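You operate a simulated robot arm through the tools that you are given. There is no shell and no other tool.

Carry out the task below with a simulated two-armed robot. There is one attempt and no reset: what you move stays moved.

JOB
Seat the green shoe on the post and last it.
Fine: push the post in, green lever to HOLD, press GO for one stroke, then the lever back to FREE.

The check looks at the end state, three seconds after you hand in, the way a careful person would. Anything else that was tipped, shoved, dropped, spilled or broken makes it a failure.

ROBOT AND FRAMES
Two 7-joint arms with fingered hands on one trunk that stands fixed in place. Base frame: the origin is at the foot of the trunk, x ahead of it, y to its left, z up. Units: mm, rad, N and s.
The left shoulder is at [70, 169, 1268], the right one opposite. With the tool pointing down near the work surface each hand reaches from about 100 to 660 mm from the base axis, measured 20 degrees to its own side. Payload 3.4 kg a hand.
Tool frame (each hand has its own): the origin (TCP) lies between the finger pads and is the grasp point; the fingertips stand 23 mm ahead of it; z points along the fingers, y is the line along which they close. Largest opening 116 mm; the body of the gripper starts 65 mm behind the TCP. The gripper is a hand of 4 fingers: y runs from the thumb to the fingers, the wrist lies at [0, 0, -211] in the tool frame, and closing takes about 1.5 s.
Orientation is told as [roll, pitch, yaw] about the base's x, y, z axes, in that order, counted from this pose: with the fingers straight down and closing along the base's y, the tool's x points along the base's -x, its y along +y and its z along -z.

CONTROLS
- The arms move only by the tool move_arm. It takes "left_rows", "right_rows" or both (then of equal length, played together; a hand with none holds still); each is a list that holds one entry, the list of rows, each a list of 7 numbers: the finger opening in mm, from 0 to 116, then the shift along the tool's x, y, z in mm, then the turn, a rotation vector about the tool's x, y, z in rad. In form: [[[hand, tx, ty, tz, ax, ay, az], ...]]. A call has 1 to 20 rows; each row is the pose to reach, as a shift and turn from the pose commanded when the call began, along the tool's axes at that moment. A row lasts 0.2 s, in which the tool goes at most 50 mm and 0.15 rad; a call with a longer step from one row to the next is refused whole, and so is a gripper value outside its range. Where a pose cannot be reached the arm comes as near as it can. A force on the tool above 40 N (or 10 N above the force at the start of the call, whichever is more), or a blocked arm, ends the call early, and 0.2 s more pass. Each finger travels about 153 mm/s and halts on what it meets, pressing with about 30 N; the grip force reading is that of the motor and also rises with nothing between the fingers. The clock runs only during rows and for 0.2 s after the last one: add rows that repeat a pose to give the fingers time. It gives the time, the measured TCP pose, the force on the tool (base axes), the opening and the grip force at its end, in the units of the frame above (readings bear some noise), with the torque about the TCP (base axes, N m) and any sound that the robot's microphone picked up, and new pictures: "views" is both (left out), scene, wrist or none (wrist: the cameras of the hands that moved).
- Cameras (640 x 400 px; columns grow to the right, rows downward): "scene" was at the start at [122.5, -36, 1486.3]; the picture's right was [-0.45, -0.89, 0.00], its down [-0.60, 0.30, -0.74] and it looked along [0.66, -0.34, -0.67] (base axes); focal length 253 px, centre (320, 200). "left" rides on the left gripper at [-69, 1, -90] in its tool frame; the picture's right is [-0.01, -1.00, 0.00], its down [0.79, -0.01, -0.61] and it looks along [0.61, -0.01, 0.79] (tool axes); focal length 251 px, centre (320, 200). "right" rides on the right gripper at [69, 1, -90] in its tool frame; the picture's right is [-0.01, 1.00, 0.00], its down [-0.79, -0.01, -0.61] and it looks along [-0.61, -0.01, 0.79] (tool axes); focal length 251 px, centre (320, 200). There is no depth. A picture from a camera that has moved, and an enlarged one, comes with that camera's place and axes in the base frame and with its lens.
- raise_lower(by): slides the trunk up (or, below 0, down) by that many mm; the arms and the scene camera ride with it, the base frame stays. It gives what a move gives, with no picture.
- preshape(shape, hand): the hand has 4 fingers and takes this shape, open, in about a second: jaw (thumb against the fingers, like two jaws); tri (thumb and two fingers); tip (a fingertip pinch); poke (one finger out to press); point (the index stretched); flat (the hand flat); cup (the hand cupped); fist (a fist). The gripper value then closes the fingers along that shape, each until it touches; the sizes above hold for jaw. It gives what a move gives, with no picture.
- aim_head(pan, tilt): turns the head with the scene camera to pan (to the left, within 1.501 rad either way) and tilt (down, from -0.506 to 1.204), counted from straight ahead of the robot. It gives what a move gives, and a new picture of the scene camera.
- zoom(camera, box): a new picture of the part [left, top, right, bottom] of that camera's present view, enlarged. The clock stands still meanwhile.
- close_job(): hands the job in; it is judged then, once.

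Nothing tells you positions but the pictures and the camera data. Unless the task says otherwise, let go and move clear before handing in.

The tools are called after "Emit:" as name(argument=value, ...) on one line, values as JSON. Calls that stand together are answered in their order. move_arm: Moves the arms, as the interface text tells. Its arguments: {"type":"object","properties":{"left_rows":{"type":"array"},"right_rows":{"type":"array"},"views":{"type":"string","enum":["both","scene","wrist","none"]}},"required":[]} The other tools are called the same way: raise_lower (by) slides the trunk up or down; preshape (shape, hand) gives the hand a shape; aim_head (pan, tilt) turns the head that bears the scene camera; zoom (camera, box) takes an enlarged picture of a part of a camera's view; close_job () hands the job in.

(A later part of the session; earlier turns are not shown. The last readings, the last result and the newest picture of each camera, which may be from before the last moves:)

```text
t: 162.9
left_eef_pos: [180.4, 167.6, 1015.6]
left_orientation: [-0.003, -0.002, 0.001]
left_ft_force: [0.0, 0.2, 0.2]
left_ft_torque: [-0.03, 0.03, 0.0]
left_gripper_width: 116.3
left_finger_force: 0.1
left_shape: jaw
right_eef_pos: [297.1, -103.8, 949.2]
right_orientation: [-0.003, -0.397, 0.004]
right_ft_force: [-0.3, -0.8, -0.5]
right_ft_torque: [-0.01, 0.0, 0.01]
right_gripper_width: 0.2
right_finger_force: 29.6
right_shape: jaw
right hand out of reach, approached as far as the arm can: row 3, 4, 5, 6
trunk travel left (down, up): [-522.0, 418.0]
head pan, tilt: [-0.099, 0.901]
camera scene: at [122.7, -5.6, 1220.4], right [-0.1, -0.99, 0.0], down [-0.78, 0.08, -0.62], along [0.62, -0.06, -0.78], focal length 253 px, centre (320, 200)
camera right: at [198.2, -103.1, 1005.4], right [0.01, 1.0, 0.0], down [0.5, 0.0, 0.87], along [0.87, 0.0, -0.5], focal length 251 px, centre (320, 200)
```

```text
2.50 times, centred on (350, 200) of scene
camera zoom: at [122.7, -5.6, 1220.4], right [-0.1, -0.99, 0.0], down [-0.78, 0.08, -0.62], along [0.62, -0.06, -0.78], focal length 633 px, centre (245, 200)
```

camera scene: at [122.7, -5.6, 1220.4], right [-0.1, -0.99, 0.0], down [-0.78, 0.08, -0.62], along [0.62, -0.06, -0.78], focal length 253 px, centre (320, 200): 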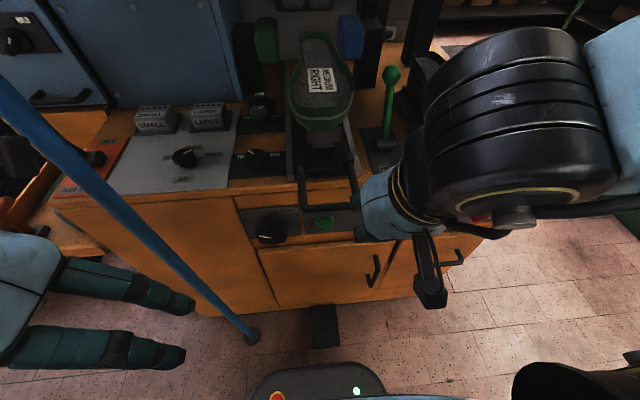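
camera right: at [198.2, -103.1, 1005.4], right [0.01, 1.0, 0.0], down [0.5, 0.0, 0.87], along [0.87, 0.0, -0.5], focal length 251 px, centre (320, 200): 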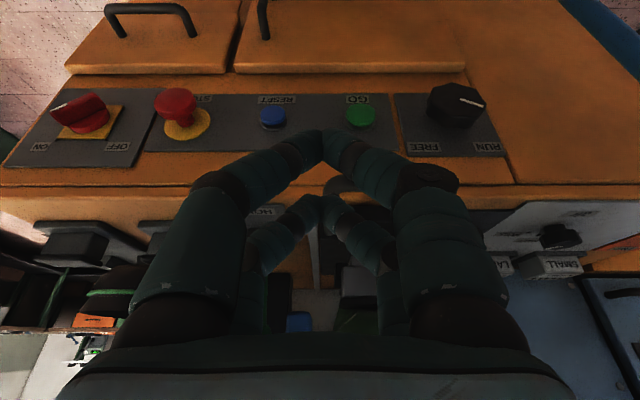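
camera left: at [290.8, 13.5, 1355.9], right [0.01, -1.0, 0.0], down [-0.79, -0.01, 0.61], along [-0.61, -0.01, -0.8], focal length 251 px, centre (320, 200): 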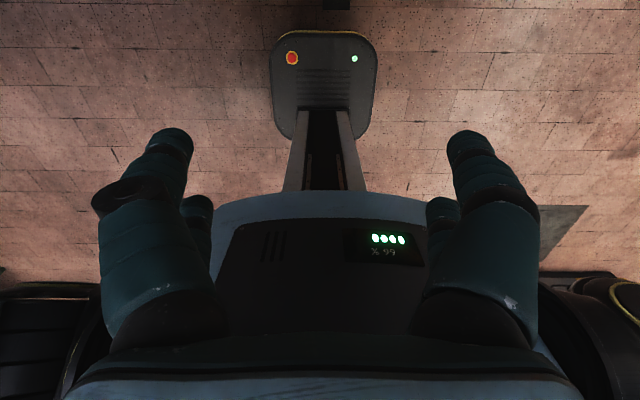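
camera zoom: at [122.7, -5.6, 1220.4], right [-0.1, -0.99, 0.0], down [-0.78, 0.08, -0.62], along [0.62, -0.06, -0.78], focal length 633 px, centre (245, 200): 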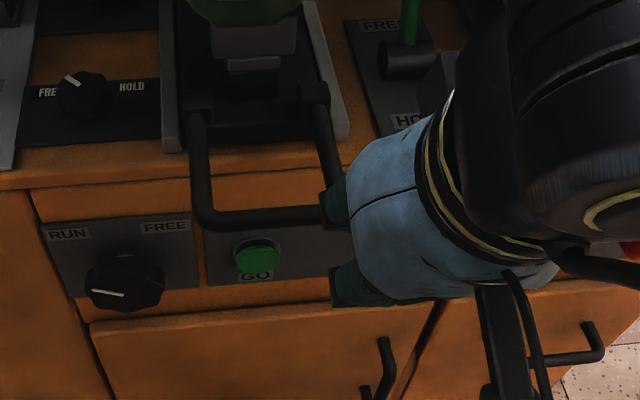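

Too close to the body at that tilt. I'll rise slightly and use a vertical hand instead, aiming at the right end of the bar (y≈-88).

Emit:
move_arm(right_rows=[[[0, -6, 0, -15, 0, 0.08, 0], [0, -12, 2, -30, 0, 0.2, 0], [0, -19, 8, -46, 0, 0.3, 0], [0, -19, 16, -46, 0, 0.397, 0], [0, -19, 16, -46, 0, 0.397, 0]]], views="none")

Emit:
move_arm(right_rows=[[[0, 0, 0, 25, 0, 0, 0], [0, 0, 0, 50, 0, 0, 0], [0, 0, 0, 75, 0, 0, 0], [0, 0, 0, 94, 0, 0, 0], [0, 0, 0, 94, 0, 0, 0]]], views="both")

Emit:
zoom(camera="scene", box=[260, 120, 440, 280])

```text
t: 164.1
left_eef_pos: [178.4, 167.5, 1014.8]
left_orientation: [-0.003, -0.002, 0.003]
left_ft_force: [0.6, -0.3, -0.1]
left_ft_torque: [0.03, -0.01, 0.01]
left_gripper_width: 115.9
left_finger_force: 0.1
left_shape: jaw
right_eef_pos: [298.2, -87.7, 997.6]
right_orientation: [-0.002, -0.002, 0.001]
right_ft_force: [0.7, -0.2, -0.3]
right_ft_torque: [0.01, 0.01, -0.01]
right_gripper_width: 0.1
right_finger_force: 30.0
right_shape: jaw
trunk travel left (down, up): [-522.0, 418.0]
head pan, tilt: [-0.099, 0.901]
```

```text
t: 165.3
left_eef_pos: [180.3, 166.6, 1014.2]
left_orientation: [-0.004, -0.002, 0.001]
left_ft_force: [-0.8, 1.2, -1.0]
left_ft_torque: [0.0, -0.02, 0.01]
left_gripper_width: 115.9
left_finger_force: 0.0
left_shape: jaw
right_eef_pos: [298.7, -86.8, 904.6]
right_orientation: [-0.003, -0.002, 0.002]
right_ft_force: [0.0, -0.2, 0.2]
right_ft_torque: [-0.02, 0.01, 0.0]
right_gripper_width: 0.0
right_finger_force: 30.1
right_shape: jaw
trunk travel left (down, up): [-522.0, 418.0]
head pan, tilt: [-0.099, 0.901]
camera scene: at [123.0, -5.5, 1220.4], right [-0.1, -0.99, 0.0], down [-0.78, 0.08, -0.62], along [0.62, -0.06, -0.78], focal length 253 px, centre (320, 200)
camera right: at [228.8, -85.4, 993.7], right [0.01, 1.0, 0.0], down [0.79, 0.0, 0.61], along [0.61, -0.01, -0.79], focal length 251 px, centre (320, 200)
```

scene: 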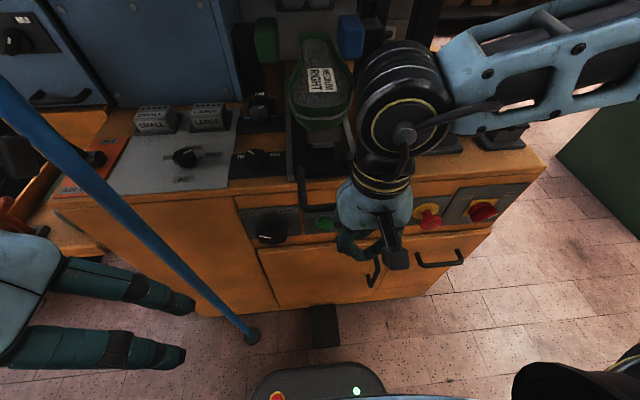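
right: 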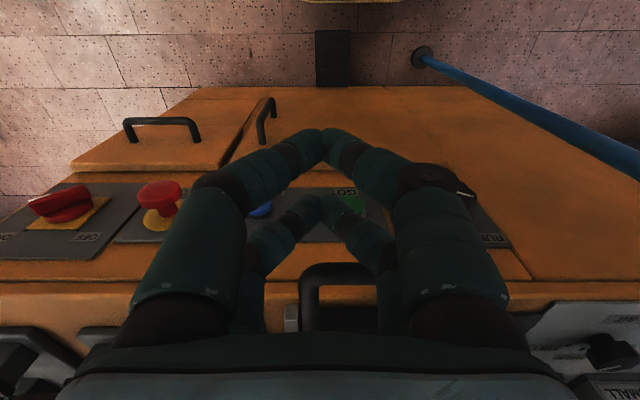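

```text
2.50 times, centred on (350, 200) of scene
camera zoom: at [123.0, -5.5, 1220.4], right [-0.1, -0.99, 0.0], down [-0.78, 0.08, -0.62], along [0.62, -0.06, -0.78], focal length 633 px, centre (245, 200)
```

zoom: 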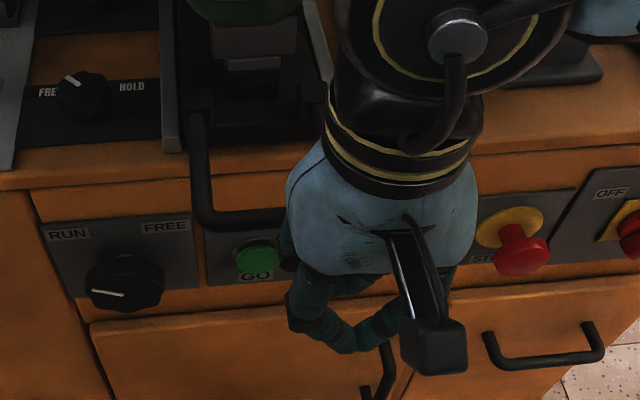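

The fingers are now just in front of the right end of the bar. I'll push forward slowly.

Emit:
move_arm(right_rows=[[[0, -6, 3, 0, 0, 0, 0], [0, -12, 6, 0, 0, 0, 0], [0, -18, 8, 0, 0, 0, 0], [0, -24, 8, 0, 0, 0, 0], [0, -30, 8, 0, 0, 0, 0], [0, -36, 8, 0, 0, 0, 0], [0, -42, 8, 0, 0, 0, 0]]], views="both")

Emit:
zoom(camera="scene", box=[260, 60, 440, 260])

```text
t: 166.9
left_eef_pos: [178.4, 167.4, 1014.4]
left_orientation: [-0.003, -0.002, 0.0]
left_ft_force: [-0.3, -0.2, -0.2]
left_ft_torque: [0.0, 0.02, -0.01]
left_gripper_width: 115.9
left_finger_force: 0.1
left_shape: jaw
right_eef_pos: [341.0, -77.1, 904.5]
right_orientation: [-0.003, -0.002, 0.0]
right_ft_force: [-5.2, -0.8, -1.7]
right_ft_torque: [-0.02, 0.11, 0.0]
right_gripper_width: 0.0
right_finger_force: 29.5
right_shape: jaw
trunk travel left (down, up): [-522.0, 418.0]
head pan, tilt: [-0.099, 0.901]
camera scene: at [122.3, -5.7, 1220.4], right [-0.1, -0.99, 0.0], down [-0.78, 0.08, -0.62], along [0.62, -0.06, -0.78], focal length 253 px, centre (320, 200)
camera right: at [270.4, -76.8, 994.2], right [0.01, 1.0, 0.0], down [0.79, 0.0, 0.61], along [0.61, -0.01, -0.79], focal length 251 px, centre (320, 200)
```

scene: 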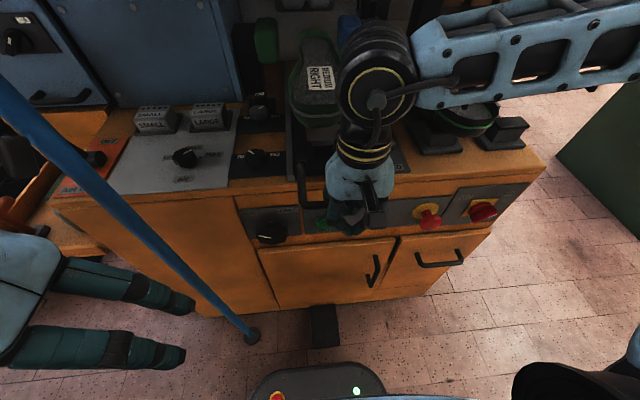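
right: 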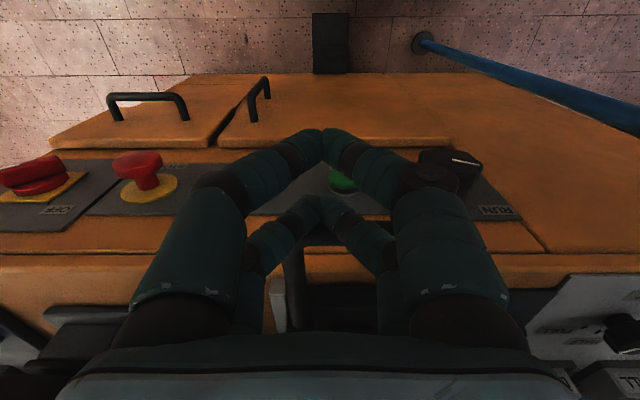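

```text
2.00 times, centred on (350, 160) of scene
camera zoom: at [122.3, -5.7, 1220.4], right [-0.1, -0.99, 0.0], down [-0.78, 0.08, -0.62], along [0.62, -0.06, -0.78], focal length 506 px, centre (260, 280)
```

zoom: 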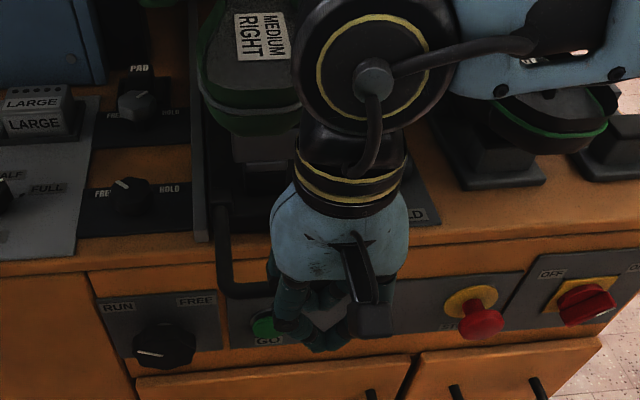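

Contact with about 5 N; the carriage seems to be moving. I'll continue pushing.

Emit:
move_arm(right_rows=[[[0, -6, 0, 0, 0, 0, 0], [0, -12, 0, 0, 0, 0, 0], [0, -18, 0, 0, 0, 0, 0], [0, -24, 0, 0, 0, 0, 0], [0, -30, 0, 0, 0, 0, 0], [0, -36, 0, 0, 0, 0, 0], [0, -42, 0, 0, 0, 0, 0]]], views="both")

Emit:
zoom(camera="scene", box=[240, 20, 440, 260])

```text
t: 168.5
left_eef_pos: [178.6, 166.3, 1014.5]
left_orientation: [-0.005, -0.001, 0.002]
left_ft_force: [0.1, -0.1, 0.2]
left_ft_torque: [0.04, -0.02, -0.01]
left_gripper_width: 115.7
left_finger_force: 0.0
left_shape: jaw
right_eef_pos: [383.0, -77.8, 904.5]
right_orientation: [-0.004, -0.002, 0.002]
right_ft_force: [-0.9, 0.4, 0.3]
right_ft_torque: [0.01, -0.01, 0.03]
right_gripper_width: 0.0
right_finger_force: 30.0
right_shape: jaw
trunk travel left (down, up): [-522.0, 418.0]
head pan, tilt: [-0.099, 0.901]
camera scene: at [123.4, -5.6, 1220.3], right [-0.1, -0.99, 0.0], down [-0.78, 0.08, -0.62], along [0.62, -0.06, -0.78], focal length 253 px, centre (320, 200)
camera right: at [312.8, -76.9, 994.7], right [0.01, 1.0, 0.0], down [0.79, 0.0, 0.61], along [0.61, -0.01, -0.79], focal length 251 px, centre (320, 200)
```

scene: 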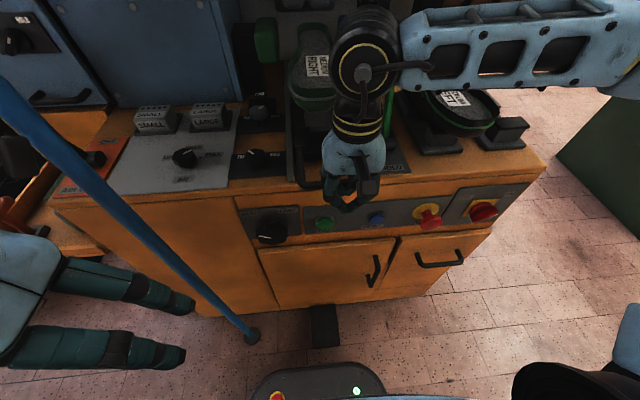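
right: 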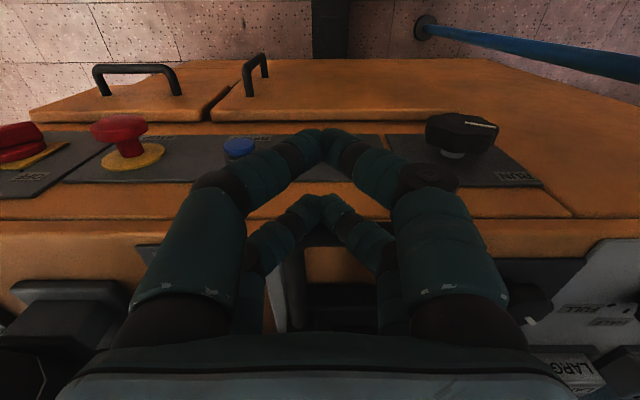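

```text
1.67 times, centred on (340, 140) of scene
camera zoom: at [123.4, -5.6, 1220.3], right [-0.1, -0.99, 0.0], down [-0.78, 0.08, -0.62], along [0.62, -0.06, -0.78], focal length 422 px, centre (287, 300)
```

zoom: 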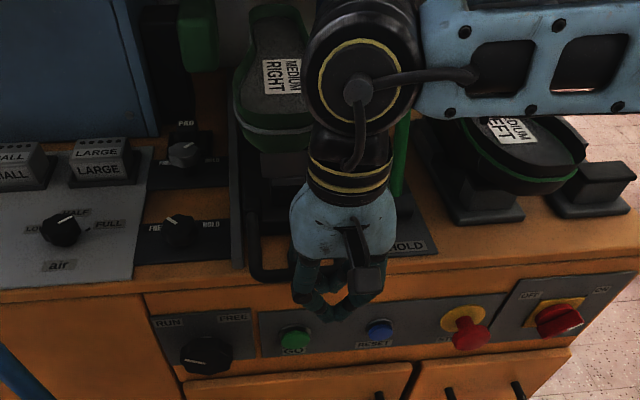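

The carriage slides in with the shoe staying aligned. I'll continue, tilting the hand gradually to keep the wrist within reach.

Emit:
move_arm(right_rows=[[[0, -6, -1, 0, 0, -0.03, 0], [0, -12, -2, 0, 0, -0.06, 0], [0, -18, -3, 0, 0, -0.09, 0], [0, -24, -4, 0, 0, -0.12, 0], [0, -30, -5, 0, 0, -0.15, 0], [0, -36, -5, 0, 0, -0.18, 0], [0, -42, -5, 0, 0, -0.21, 0]]], views="both")

Emit:
zoom(camera="scene", box=[240, 20, 440, 260])

```text
t: 170.1
left_eef_pos: [180.3, 167.1, 1014.8]
left_orientation: [-0.001, -0.004, 0.002]
left_ft_force: [-0.1, -0.3, -0.2]
left_ft_torque: [0.01, 0.0, -0.02]
left_gripper_width: 115.9
left_finger_force: 0.1
left_shape: jaw
right_eef_pos: [425.2, -82.0, 904.6]
right_orientation: [-0.005, -0.213, 0.003]
right_ft_force: [-1.0, -0.8, -0.1]
right_ft_torque: [0.0, 0.0, -0.01]
right_gripper_width: 0.2
right_finger_force: 29.9
right_shape: jaw
trunk travel left (down, up): [-522.0, 418.0]
head pan, tilt: [-0.099, 0.901]
camera scene: at [123.3, -5.7, 1220.4], right [-0.1, -0.99, 0.0], down [-0.78, 0.08, -0.62], along [0.62, -0.06, -0.78], focal length 253 px, centre (320, 200)
camera right: at [337.8, -81.6, 977.3], right [0.01, 1.0, 0.0], down [0.65, 0.0, 0.76], along [0.76, -0.01, -0.65], focal length 251 px, centre (320, 200)
```

scene: 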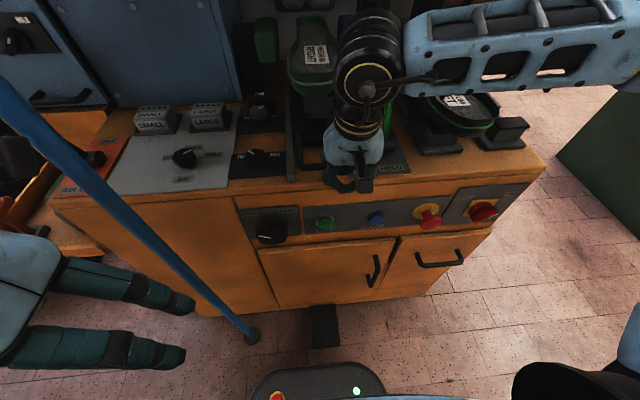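
right: 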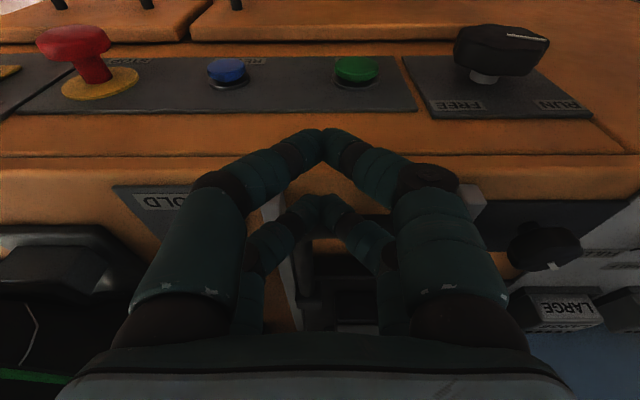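

```text
1.67 times, centred on (340, 140) of scene
camera zoom: at [123.3, -5.7, 1220.4], right [-0.1, -0.99, 0.0], down [-0.78, 0.08, -0.62], along [0.62, -0.06, -0.78], focal length 422 px, centre (287, 300)
```

zoom: 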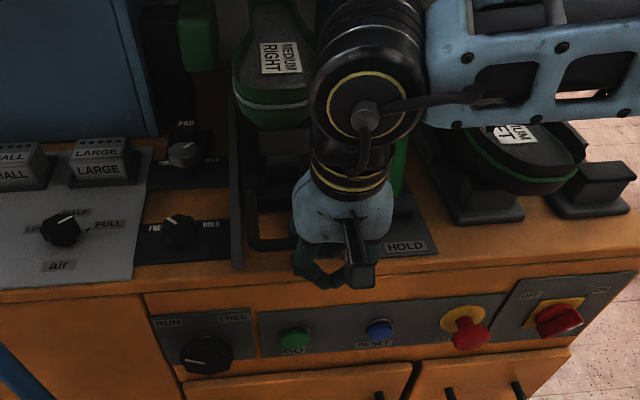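

Emit:
move_arm(right_rows=[[[0, -6, 0, 1.3, 0, -0.03, 0], [0, -12, 0, 2.6, 0, -0.06, 0], [0, -17.6, 0, 3.8, 0, -0.09, 0], [0, -23.5, 0, 5, 0, -0.12, 0], [0, -29.3, 0, 6.3, 0, -0.15, 0], [0, -35, 0, 7.6, 0, -0.18, 0], [0, -41, 0, 8.9, 0, -0.2, 0]]], views="both")

Emit:
zoom(camera="scene", box=[240, 20, 440, 260])

```text
t: 171.7
left_eef_pos: [180.1, 167.4, 1014.5]
left_orientation: [-0.002, -0.003, 0.003]
left_ft_force: [-0.5, 0.6, 0.4]
left_ft_torque: [0.01, -0.02, 0.01]
left_gripper_width: 115.8
left_finger_force: 0.1
left_shape: jaw
right_eef_pos: [466.7, -82.7, 904.5]
right_orientation: [-0.002, -0.411, 0.004]
right_ft_force: [-1.8, -0.2, -0.1]
right_ft_torque: [-0.02, 0.03, 0.01]
right_gripper_width: 0.1
right_finger_force: 30.0
right_shape: jaw
trunk travel left (down, up): [-522.0, 418.0]
head pan, tilt: [-0.099, 0.901]
camera scene: at [123.2, -5.6, 1220.4], right [-0.1, -0.99, 0.0], down [-0.78, 0.08, -0.62], along [0.62, -0.06, -0.78], focal length 253 px, centre (320, 200)
camera right: at [365.9, -81.5, 959.0], right [0.01, 1.0, 0.0], down [0.48, 0.0, 0.87], along [0.87, -0.01, -0.48], focal length 251 px, centre (320, 200)
```

scene: 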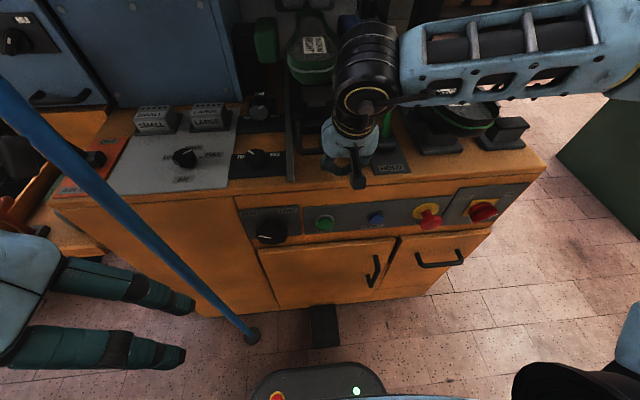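
right: 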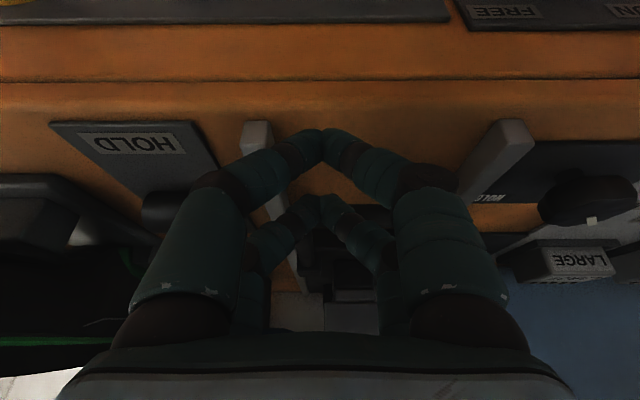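

```text
1.67 times, centred on (340, 140) of scene
camera zoom: at [123.2, -5.6, 1220.4], right [-0.1, -0.99, 0.0], down [-0.78, 0.08, -0.62], along [0.62, -0.06, -0.78], focal length 422 px, centre (287, 300)
```

zoom: 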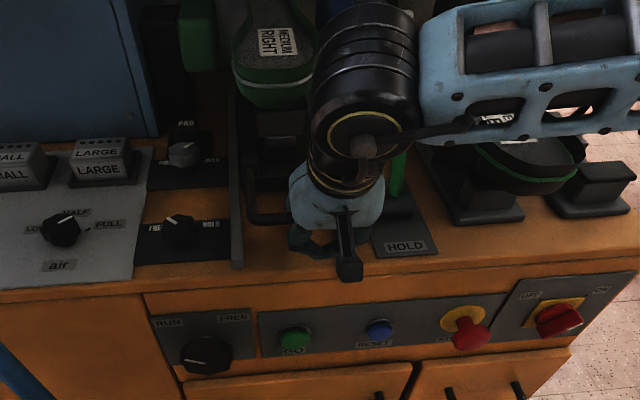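

Emit:
move_arm(right_rows=[[[0, -5.5, 0, 2.4, 0, -0.03, 0], [0, -11, 0, 4.8, 0, -0.06, 0], [0, -16.5, 0, 7.2, 0, -0.09, 0], [0, -22, 0, 9.6, 0, -0.12, 0], [0, -27.5, 0, 12, 0, -0.15, 0], [0, -33, 0, 14.4, 0, -0.18, 0], [0, -38.5, 0, 16.8, 0, -0.2, 0]]], views="both")

Emit:
zoom(camera="scene", box=[240, 0, 440, 240])

```text
t: 172.9
left_eef_pos: [177.4, 166.5, 1016.2]
left_orientation: [-0.003, -0.005, 0.002]
left_ft_force: [0.2, -0.3, 0.3]
left_ft_torque: [0.0, 0.04, 0.02]
left_gripper_width: 116.1
left_finger_force: 0.0
left_shape: jaw
right_eef_pos: [487.4, -81.8, 900.4]
right_orientation: [-0.01, -0.534, 0.015]
right_ft_force: [-22.2, -1.2, -3.5]
right_ft_torque: [-0.01, 0.26, -0.04]
right_gripper_width: 0.0
right_finger_force: 30.0
right_shape: jaw
trunk travel left (down, up): [-522.0, 418.0]
head pan, tilt: [-0.099, 0.901]
stopped in row 6 (right hand): the force on the tool passed its limit at 47 N (the readings are from after the stop); the commanded pose is now the measured one
camera scene: at [121.3, -5.9, 1220.7], right [-0.1, -0.99, 0.0], down [-0.78, 0.08, -0.62], along [0.62, -0.06, -0.78], focal length 253 px, centre (320, 200)
camera right: at [382.0, -81.2, 942.1], right [0.0, 1.0, 0.0], down [0.37, 0.0, 0.93], along [0.93, 0.0, -0.37], focal length 251 px, centre (320, 200)
```

scene: 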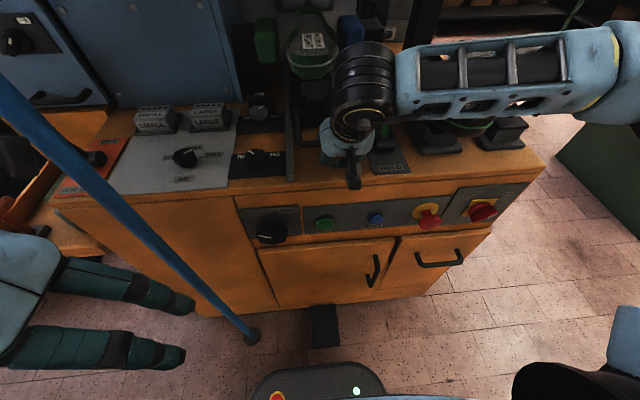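
right: 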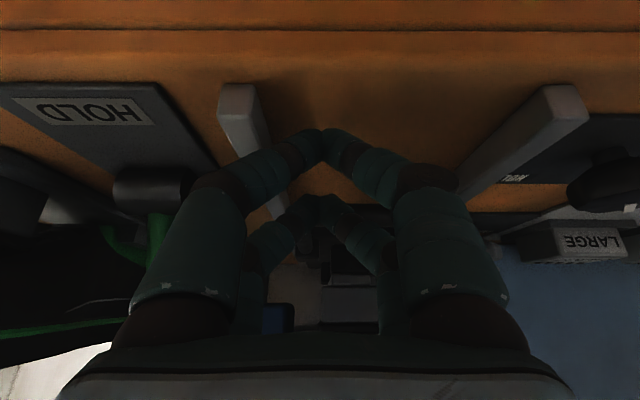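

```text
1.67 times, centred on (340, 120) of scene
camera zoom: at [121.3, -5.9, 1220.7], right [-0.1, -0.99, 0.0], down [-0.78, 0.08, -0.62], along [0.62, -0.06, -0.78], focal length 422 px, centre (287, 333)
```

zoom: 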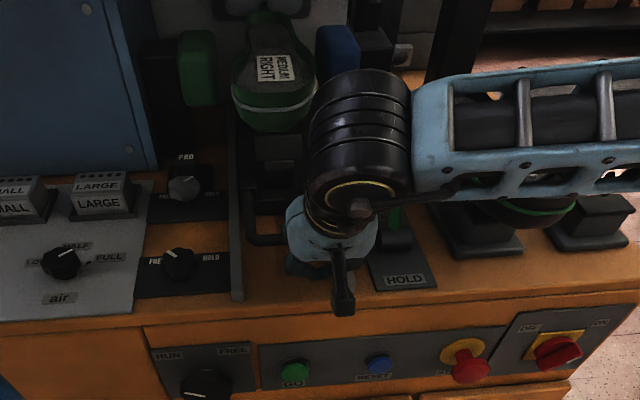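

The push met a firm stop after about 150 mm of travel. I'll back the hand out and raise it, then check the post's position.

Emit:
move_arm(right_rows=[[[0, 15, 0, -5, 0, 0, 0], [0, 35, 0, -15, 0, 0.05, 0], [0, 50, -5, -45, 0, 0.1, 0], [0, 55, -10, -85, 0, 0.15, 0], [0, 60, -20, -125, 0, 0.2, 0], [0, 60, -60, -150, 0, 0.25, 0], [0, 60, -105, -160, 0, 0.3, 0], [0, 60, -150, -160, 0, 0.35, 0]]], views="both")

Emit:
aim_head(pan=-0.1, tilt=0.5)

Emit:
zoom(camera="scene", box=[230, 100, 430, 280])

```text
t: 174.7
left_eef_pos: [179.8, 164.8, 1016.0]
left_orientation: [-0.002, 0.0, 0.001]
left_ft_force: [-0.1, -0.6, -0.7]
left_ft_torque: [-0.01, -0.01, 0.02]
left_gripper_width: 116.3
left_finger_force: 0.1
left_shape: jaw
right_eef_pos: [356.6, -234.9, 1005.6]
right_orientation: [-0.006, -0.188, 0.008]
right_ft_force: [0.6, -0.6, -0.1]
right_ft_torque: [0.02, 0.01, 0.01]
right_gripper_width: 0.2
right_finger_force: 29.9
right_shape: jaw
right hand out of reach, approached as far as the arm can: row 1, 2, 3
trunk travel left (down, up): [-522.0, 418.0]
head pan, tilt: [-0.099, 0.901]
camera scene: at [123.3, -7.4, 1220.3], right [-0.1, -0.99, 0.0], down [-0.78, 0.08, -0.62], along [0.62, -0.06, -0.78], focal length 253 px, centre (320, 200)
camera right: at [272.0, -233.5, 1081.1], right [0.0, 1.0, 0.0], down [0.67, 0.0, 0.75], along [0.75, 0.0, -0.67], focal length 251 px, centre (320, 200)
```

scene: 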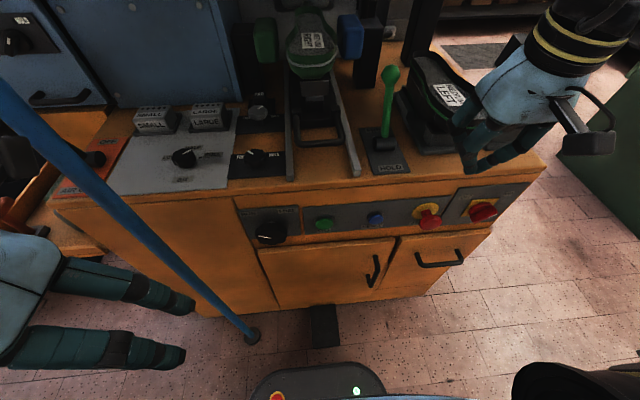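
right: 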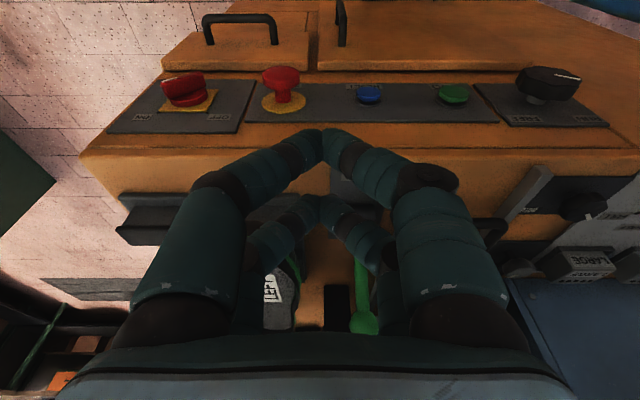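

```text
t: 175.6
left_eef_pos: [180.5, 167.2, 1015.5]
left_orientation: [-0.004, -0.004, 0.002]
left_ft_force: [0.1, -0.6, -0.2]
left_ft_torque: [0.03, 0.0, -0.01]
left_gripper_width: 115.8
left_finger_force: 0.0
left_shape: jaw
right_eef_pos: [358.3, -232.0, 1006.9]
right_orientation: [-0.007, -0.191, 0.007]
right_ft_force: [-0.9, 0.2, -0.1]
right_ft_torque: [-0.05, 0.05, -0.02]
right_gripper_width: 0.0
right_finger_force: 30.3
right_shape: jaw
trunk travel left (down, up): [-522.0, 418.0]
head pan, tilt: [-0.099, 0.499]
camera scene: at [138.5, -7.2, 1254.1], right [-0.1, -0.99, 0.0], down [-0.48, 0.05, -0.88], along [0.87, -0.09, -0.48], focal length 253 px, centre (320, 200)
```

scene: 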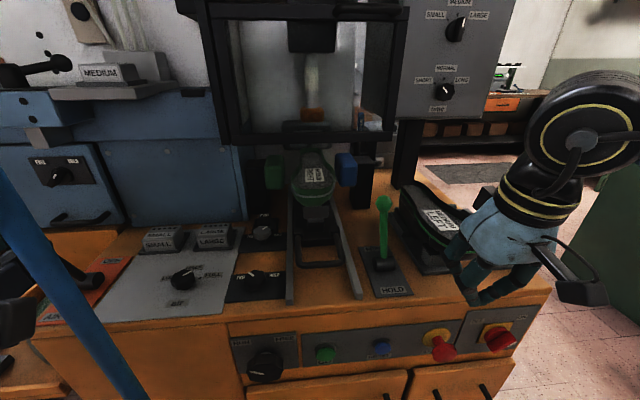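

```text
2.22 times, centred on (330, 190) of scene
camera zoom: at [138.5, -7.2, 1254.1], right [-0.1, -0.99, 0.0], down [-0.48, 0.05, -0.88], along [0.87, -0.09, -0.48], focal length 563 px, centre (298, 222)
```

zoom: 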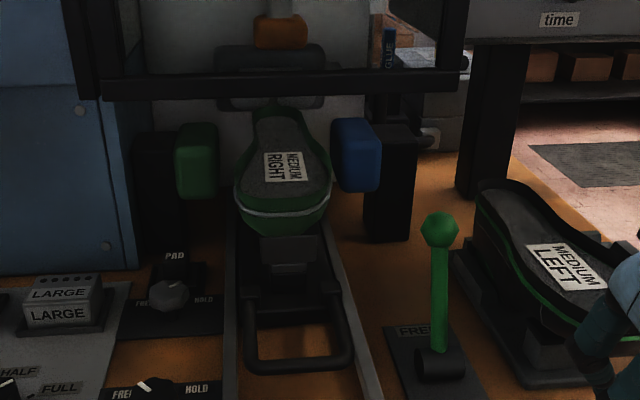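

The post is fully in, with the shoe between the green and blue pads. Next is the green lever: I'll raise the trunk a bit and bring the right hand above its ball at about (574, -180, 1001).

Emit:
raise_lower(by=100)

Emit:
move_arm(right_rows=[[[20, -33, 8, 6, 0, -0.035, 0], [40, -66, 16, 12, 0, -0.07, 0], [60, -100, 25, 18, 0, -0.105, 0], [60, -133, 33, 23, 0, -0.14, 0], [60, -166, 42, 29, 0, -0.175, 0], [60, -199, 50, 34, 0, -0.21, 0], [60, -199, 50, 34, 0, -0.21, 0]]], views="both")

Emit:
zoom(camera="scene", box=[300, 120, 460, 300])

```text
t: 176.9
left_eef_pos: [179.7, 167.2, 1114.2]
left_orientation: [-0.003, -0.004, 0.003]
left_ft_force: [-0.6, -0.3, 0.4]
left_ft_torque: [-0.01, 0.0, 0.03]
left_gripper_width: 115.8
left_finger_force: 0.1
left_shape: jaw
right_eef_pos: [357.9, -232.4, 1106.0]
right_orientation: [-0.006, -0.188, 0.009]
right_ft_force: [0.3, 0.4, 0.3]
right_ft_torque: [-0.03, 0.01, 0.01]
right_gripper_width: 0.0
right_finger_force: 30.3
right_shape: jaw
trunk travel left (down, up): [-622.0, 318.0]
head pan, tilt: [-0.099, 0.499]
```

```text
t: 178.5
left_eef_pos: [178.2, 165.9, 1115.8]
left_orientation: [-0.004, -0.004, 0.001]
left_ft_force: [0.1, 0.4, -0.5]
left_ft_torque: [0.02, -0.02, 0.0]
left_gripper_width: 116.0
left_finger_force: 0.0
left_shape: jaw
right_eef_pos: [559.0, -179.5, 1109.7]
right_orientation: [-0.008, -0.401, 0.008]
right_ft_force: [-1.0, -0.4, 0.0]
right_ft_torque: [0.01, -0.04, 0.02]
right_gripper_width: 59.5
right_finger_force: 0.0
right_shape: jaw
trunk travel left (down, up): [-622.0, 318.0]
head pan, tilt: [-0.099, 0.499]
camera scene: at [137.5, -7.1, 1354.3], right [-0.1, -0.99, 0.0], down [-0.48, 0.05, -0.88], along [0.87, -0.09, -0.48], focal length 253 px, centre (320, 200)
camera right: at [459.5, -179.5, 1165.4], right [0.0, 1.0, 0.0], down [0.49, 0.0, 0.87], along [0.87, 0.0, -0.49], focal length 251 px, centre (320, 200)
```

scene: 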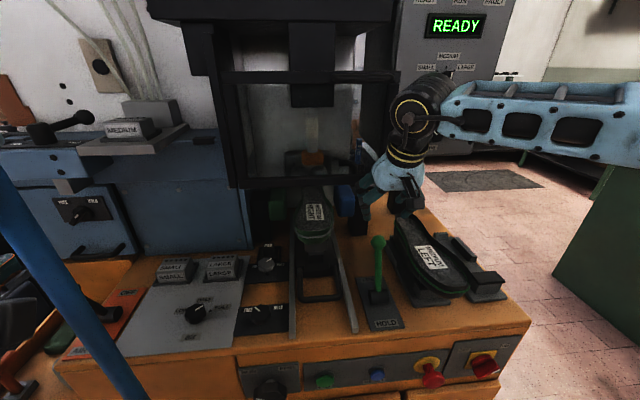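
right: 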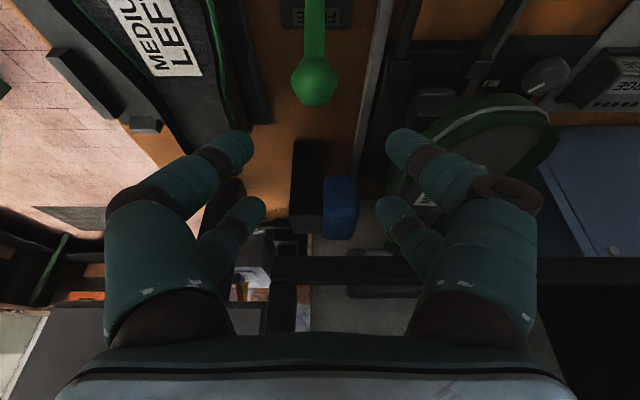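

```text
2.22 times, centred on (380, 210) of scene
camera zoom: at [137.5, -7.1, 1354.3], right [-0.1, -0.99, 0.0], down [-0.48, 0.05, -0.88], along [0.87, -0.09, -0.48], focal length 563 px, centre (187, 178)
```

zoom: 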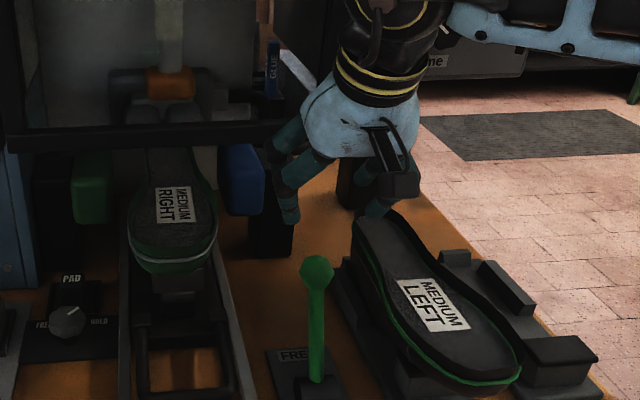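

The ball is between the open fingers' planes, near (576, -184). I'll lower the hand around it.

Emit:
move_arm(right_rows=[[[60, -12, -3.5, 5, 0, 0, 0], [60, -1, -3.5, 30, 0, 0, 0], [60, 10, -3.5, 56, 0, 0, 0], [60, 20, -3.5, 81, 0, 0, 0], [60, 31, -3.5, 106, 0, 0, 0], [60, 31, -3.5, 106, 0, 0, 0]]], views="both")

Emit:
zoom(camera="scene", box=[300, 140, 460, 320])

```text
t: 179.9
left_eef_pos: [179.1, 168.0, 1115.4]
left_orientation: [-0.004, -0.004, 0.001]
left_ft_force: [-0.1, -0.5, 0.1]
left_ft_torque: [-0.04, 0.02, 0.01]
left_gripper_width: 116.0
left_finger_force: 0.0
left_shape: jaw
right_eef_pos: [573.0, -185.8, 1000.8]
right_orientation: [-0.008, -0.402, 0.008]
right_ft_force: [0.3, 0.1, 0.6]
right_ft_torque: [-0.01, 0.04, -0.03]
right_gripper_width: 59.7
right_finger_force: 0.0
right_shape: jaw
trunk travel left (down, up): [-622.0, 318.0]
head pan, tilt: [-0.099, 0.499]
camera scene: at [138.5, -7.1, 1354.2], right [-0.1, -0.99, 0.0], down [-0.48, 0.05, -0.88], along [0.87, -0.09, -0.48], focal length 253 px, centre (320, 200)
camera right: at [473.2, -185.5, 1055.6], right [0.0, 1.0, 0.0], down [0.49, 0.0, 0.87], along [0.87, 0.0, -0.49], focal length 251 px, centre (320, 200)
```

scene: 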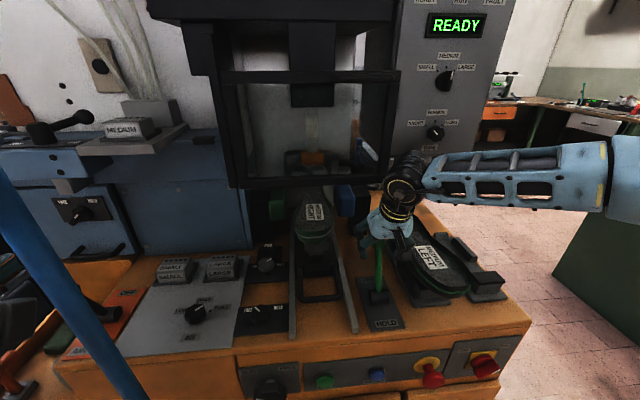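
right: 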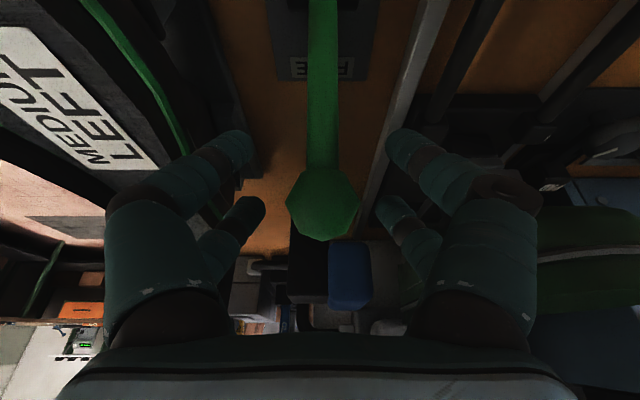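

```text
2.22 times, centred on (380, 230) of scene
camera zoom: at [138.5, -7.1, 1354.2], right [-0.1, -0.99, 0.0], down [-0.48, 0.05, -0.88], along [0.87, -0.09, -0.48], focal length 563 px, centre (187, 133)
```

zoom: 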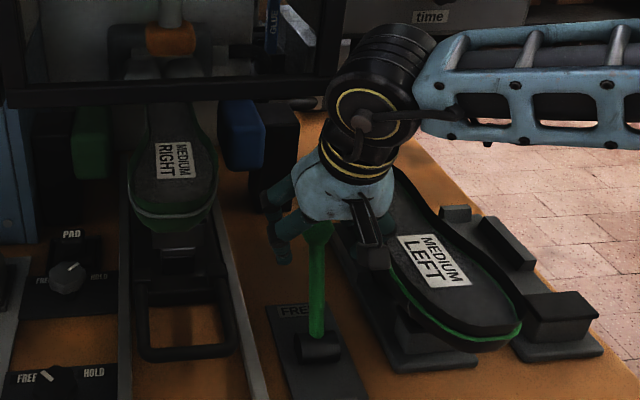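

The ball is exactly at the grasp point. I'll close on it.

Emit:
move_arm(right_rows=[[[40, 0, 0, 0, 0, 0, 0], [25, 0, 0, 0, 0, 0, 0], [15, 0, 0, 0, 0, 0, 0], [10, 0, 0, 0, 0, 0, 0], [10, 0, 0, 0, 0, 0, 0]]], views="wrist")

```text
t: 181.1
left_eef_pos: [179.6, 167.8, 1114.3]
left_orientation: [-0.003, -0.003, 0.002]
left_ft_force: [0.3, -0.5, 0.0]
left_ft_torque: [-0.01, -0.02, -0.01]
left_gripper_width: 116.0
left_finger_force: 0.0
left_shape: jaw
right_eef_pos: [572.6, -186.6, 1000.5]
right_orientation: [-0.006, -0.4, 0.012]
right_ft_force: [1.2, 1.1, 0.2]
right_ft_torque: [0.0, 0.0, 0.03]
right_gripper_width: 10.9
right_finger_force: 0.0
right_shape: jaw
trunk travel left (down, up): [-622.0, 318.0]
head pan, tilt: [-0.099, 0.499]
camera right: at [473.4, -185.3, 1055.8], right [0.0, 1.0, 0.0], down [0.5, 0.0, 0.87], along [0.87, 0.0, -0.5], focal length 251 px, centre (320, 200)
```

right: 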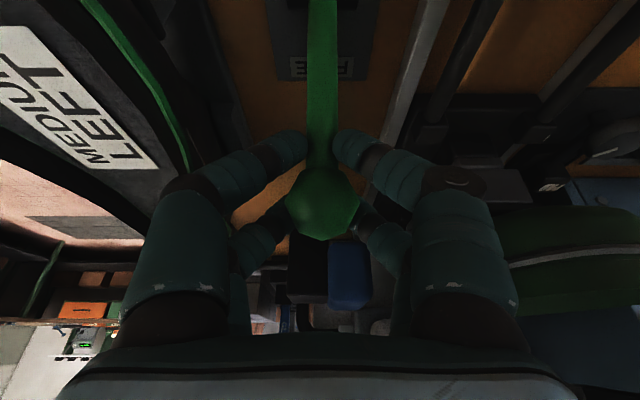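

The fingers have closed around the stick just under the ball. I'll draw the lever toward me along its arc, partway first.

Emit:
move_arm(right_rows=[[[10, 6, 0, -5, 0, 0, 0], [10, 12.2, 0, -10.2, 0, 0, 0], [10, 19, 0, -15, 0, 0, 0], [10, 25.4, 0, -19, 0, 0, 0], [10, 32, 0, -23, 0, 0, 0], [10, 39.6, 0, -26, 0, 0, 0], [10, 47, 0, -29, 0, 0, 0], [10, 54.5, 0, -31.3, 0, 0, 0]]], views="both")

Emit:
zoom(camera="scene", box=[300, 140, 460, 340])

```text
t: 182.9
left_eef_pos: [178.6, 167.3, 1114.7]
left_orientation: [-0.002, -0.002, 0.004]
left_ft_force: [0.5, 0.1, -0.2]
left_ft_torque: [-0.03, 0.01, -0.03]
left_gripper_width: 115.7
left_finger_force: 0.0
left_shape: jaw
right_eef_pos: [509.0, -185.8, 1008.8]
right_orientation: [-0.007, -0.399, 0.008]
right_ft_force: [0.7, 0.5, 0.3]
right_ft_torque: [0.0, 0.0, 0.0]
right_gripper_width: 10.3
right_finger_force: 0.0
right_shape: jaw
trunk travel left (down, up): [-622.0, 318.0]
head pan, tilt: [-0.099, 0.499]
camera scene: at [138.4, -6.9, 1354.2], right [-0.1, -0.99, 0.0], down [-0.48, 0.05, -0.88], along [0.87, -0.09, -0.48], focal length 253 px, centre (320, 200)
camera right: at [409.6, -185.0, 1064.2], right [0.0, 1.0, 0.0], down [0.5, 0.0, 0.87], along [0.87, 0.0, -0.5], focal length 251 px, centre (320, 200)
```

scene: 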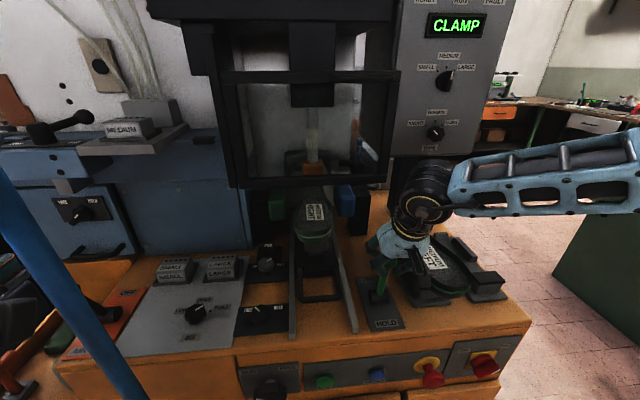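
right: 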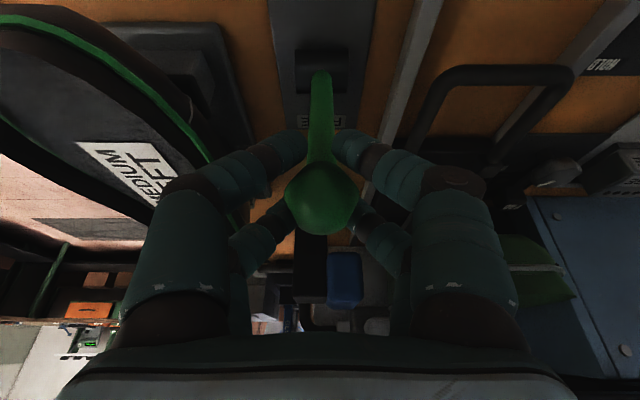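

```text
2.00 times, centred on (380, 240) of scene
camera zoom: at [138.4, -6.9, 1354.2], right [-0.1, -0.99, 0.0], down [-0.48, 0.05, -0.88], along [0.87, -0.09, -0.48], focal length 506 px, centre (200, 120)
```

zoom: 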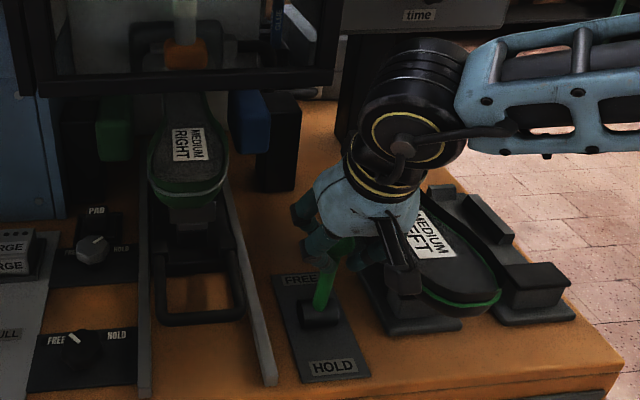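

The display now says CLAMP, so the lever is taking effect. I'll move it on to the HOLD end.

Emit:
move_arm(right_rows=[[[10, 8, 0, -2, 0, 0, 0], [10, 15.5, 0, -3.4, 0, 0, 0], [10, 23.5, 0, -4.3, 0, 0, 0], [10, 31.3, 0, -5, 0, 0, 0], [10, 34.5, 0, -5, 0, 0, 0]]], views="both")

Emit:
zoom(camera="scene", box=[260, 140, 440, 340])

```text
t: 184.1
left_eef_pos: [182.1, 167.0, 1113.9]
left_orientation: [-0.005, -0.001, 0.002]
left_ft_force: [0.7, -0.5, 0.6]
left_ft_torque: [0.03, -0.01, 0.01]
left_gripper_width: 115.6
left_finger_force: 0.0
left_shape: jaw
right_eef_pos: [479.6, -185.4, 998.2]
right_orientation: [-0.007, -0.4, 0.011]
right_ft_force: [10.0, 1.4, 1.1]
right_ft_torque: [0.01, -0.08, -0.02]
right_gripper_width: 10.6
right_finger_force: 0.1
right_shape: jaw
trunk travel left (down, up): [-622.0, 318.0]
head pan, tilt: [-0.099, 0.499]
camera scene: at [141.2, -6.9, 1353.9], right [-0.1, -1.0, 0.0], down [-0.48, 0.05, -0.88], along [0.87, -0.09, -0.48], focal length 253 px, centre (320, 200)
camera right: at [379.0, -185.2, 1053.6], right [0.0, 1.0, 0.0], down [0.5, 0.0, 0.87], along [0.87, 0.0, -0.5], focal length 251 px, centre (320, 200)
```

scene: 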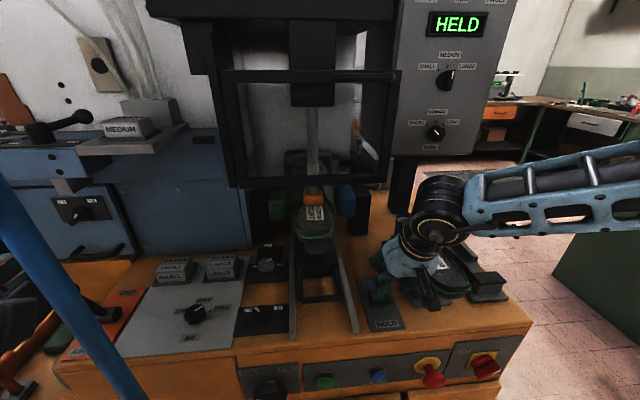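
right: 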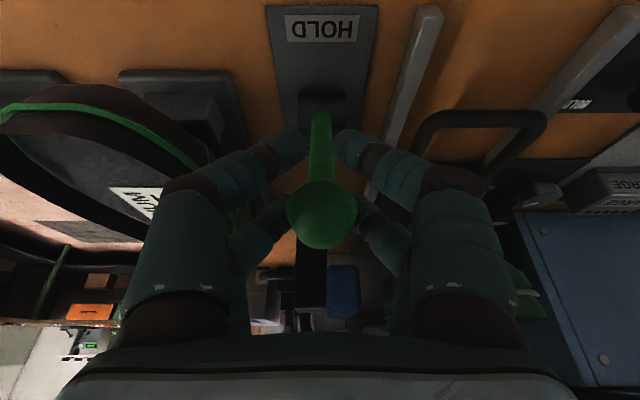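

```text
2.00 times, centred on (350, 240) of scene
camera zoom: at [141.2, -6.9, 1353.9], right [-0.1, -1.0, 0.0], down [-0.48, 0.05, -0.88], along [0.87, -0.09, -0.48], focal length 506 px, centre (260, 120)
```

zoom: 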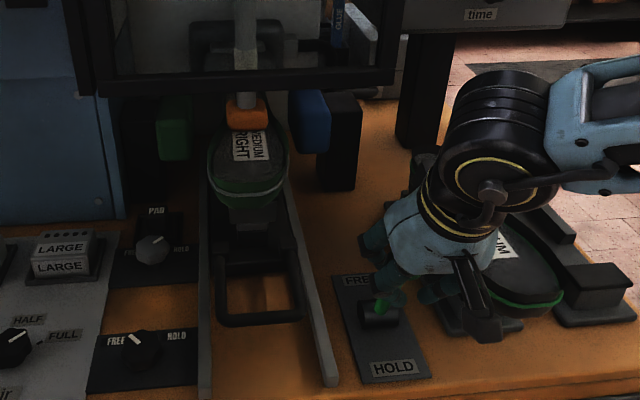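

The display reads HELD and the plunger has come down onto the shoe. I'll release the lever and lift the hand clear.

Emit:
move_arm(right_rows=[[[10, -2, 0, 0.8, 0, 0, 0], [30, -2, 0, 0.8, 0, 0, 0], [60, -2, 0, 0.8, 0, 0, 0], [60, -2, 0, 0.8, 0, 0, 0], [60, -12, 0, -22, 0, 0, 0], [60, -24, 0, -50, 0, 0, 0], [60, -35, 0, -80, 0, 0, 0], [60, -35, -20, -110, 0, 0, 0]]], views="both")

```text
t: 185.9
left_eef_pos: [178.3, 166.6, 1114.8]
left_orientation: [-0.004, -0.002, 0.003]
left_ft_force: [0.0, -0.3, -0.1]
left_ft_torque: [0.03, 0.02, 0.03]
left_gripper_width: 115.9
left_finger_force: 0.0
left_shape: jaw
right_eef_pos: [463.5, -207.0, 1113.5]
right_orientation: [-0.009, -0.402, 0.01]
right_ft_force: [0.4, -0.4, -0.8]
right_ft_torque: [0.0, 0.02, 0.0]
right_gripper_width: 59.4
right_finger_force: 0.0
right_shape: jaw
trunk travel left (down, up): [-622.0, 318.0]
head pan, tilt: [-0.099, 0.499]
camera scene: at [136.7, -8.0, 1354.4], right [-0.1, -0.99, 0.0], down [-0.48, 0.05, -0.88], along [0.87, -0.09, -0.48], focal length 253 px, centre (320, 200)
camera right: at [363.9, -206.5, 1170.1], right [0.0, 1.0, 0.0], down [0.49, 0.0, 0.87], along [0.87, 0.0, -0.49], focal length 251 px, centre (320, 200)
```

scene: 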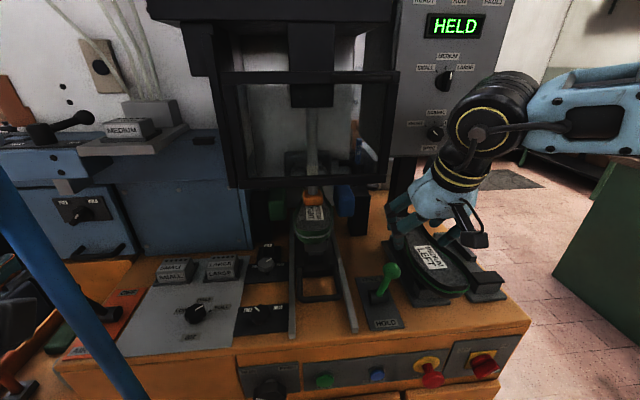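
right: 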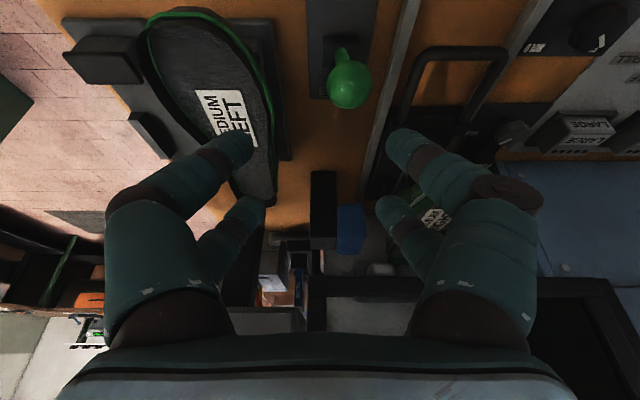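

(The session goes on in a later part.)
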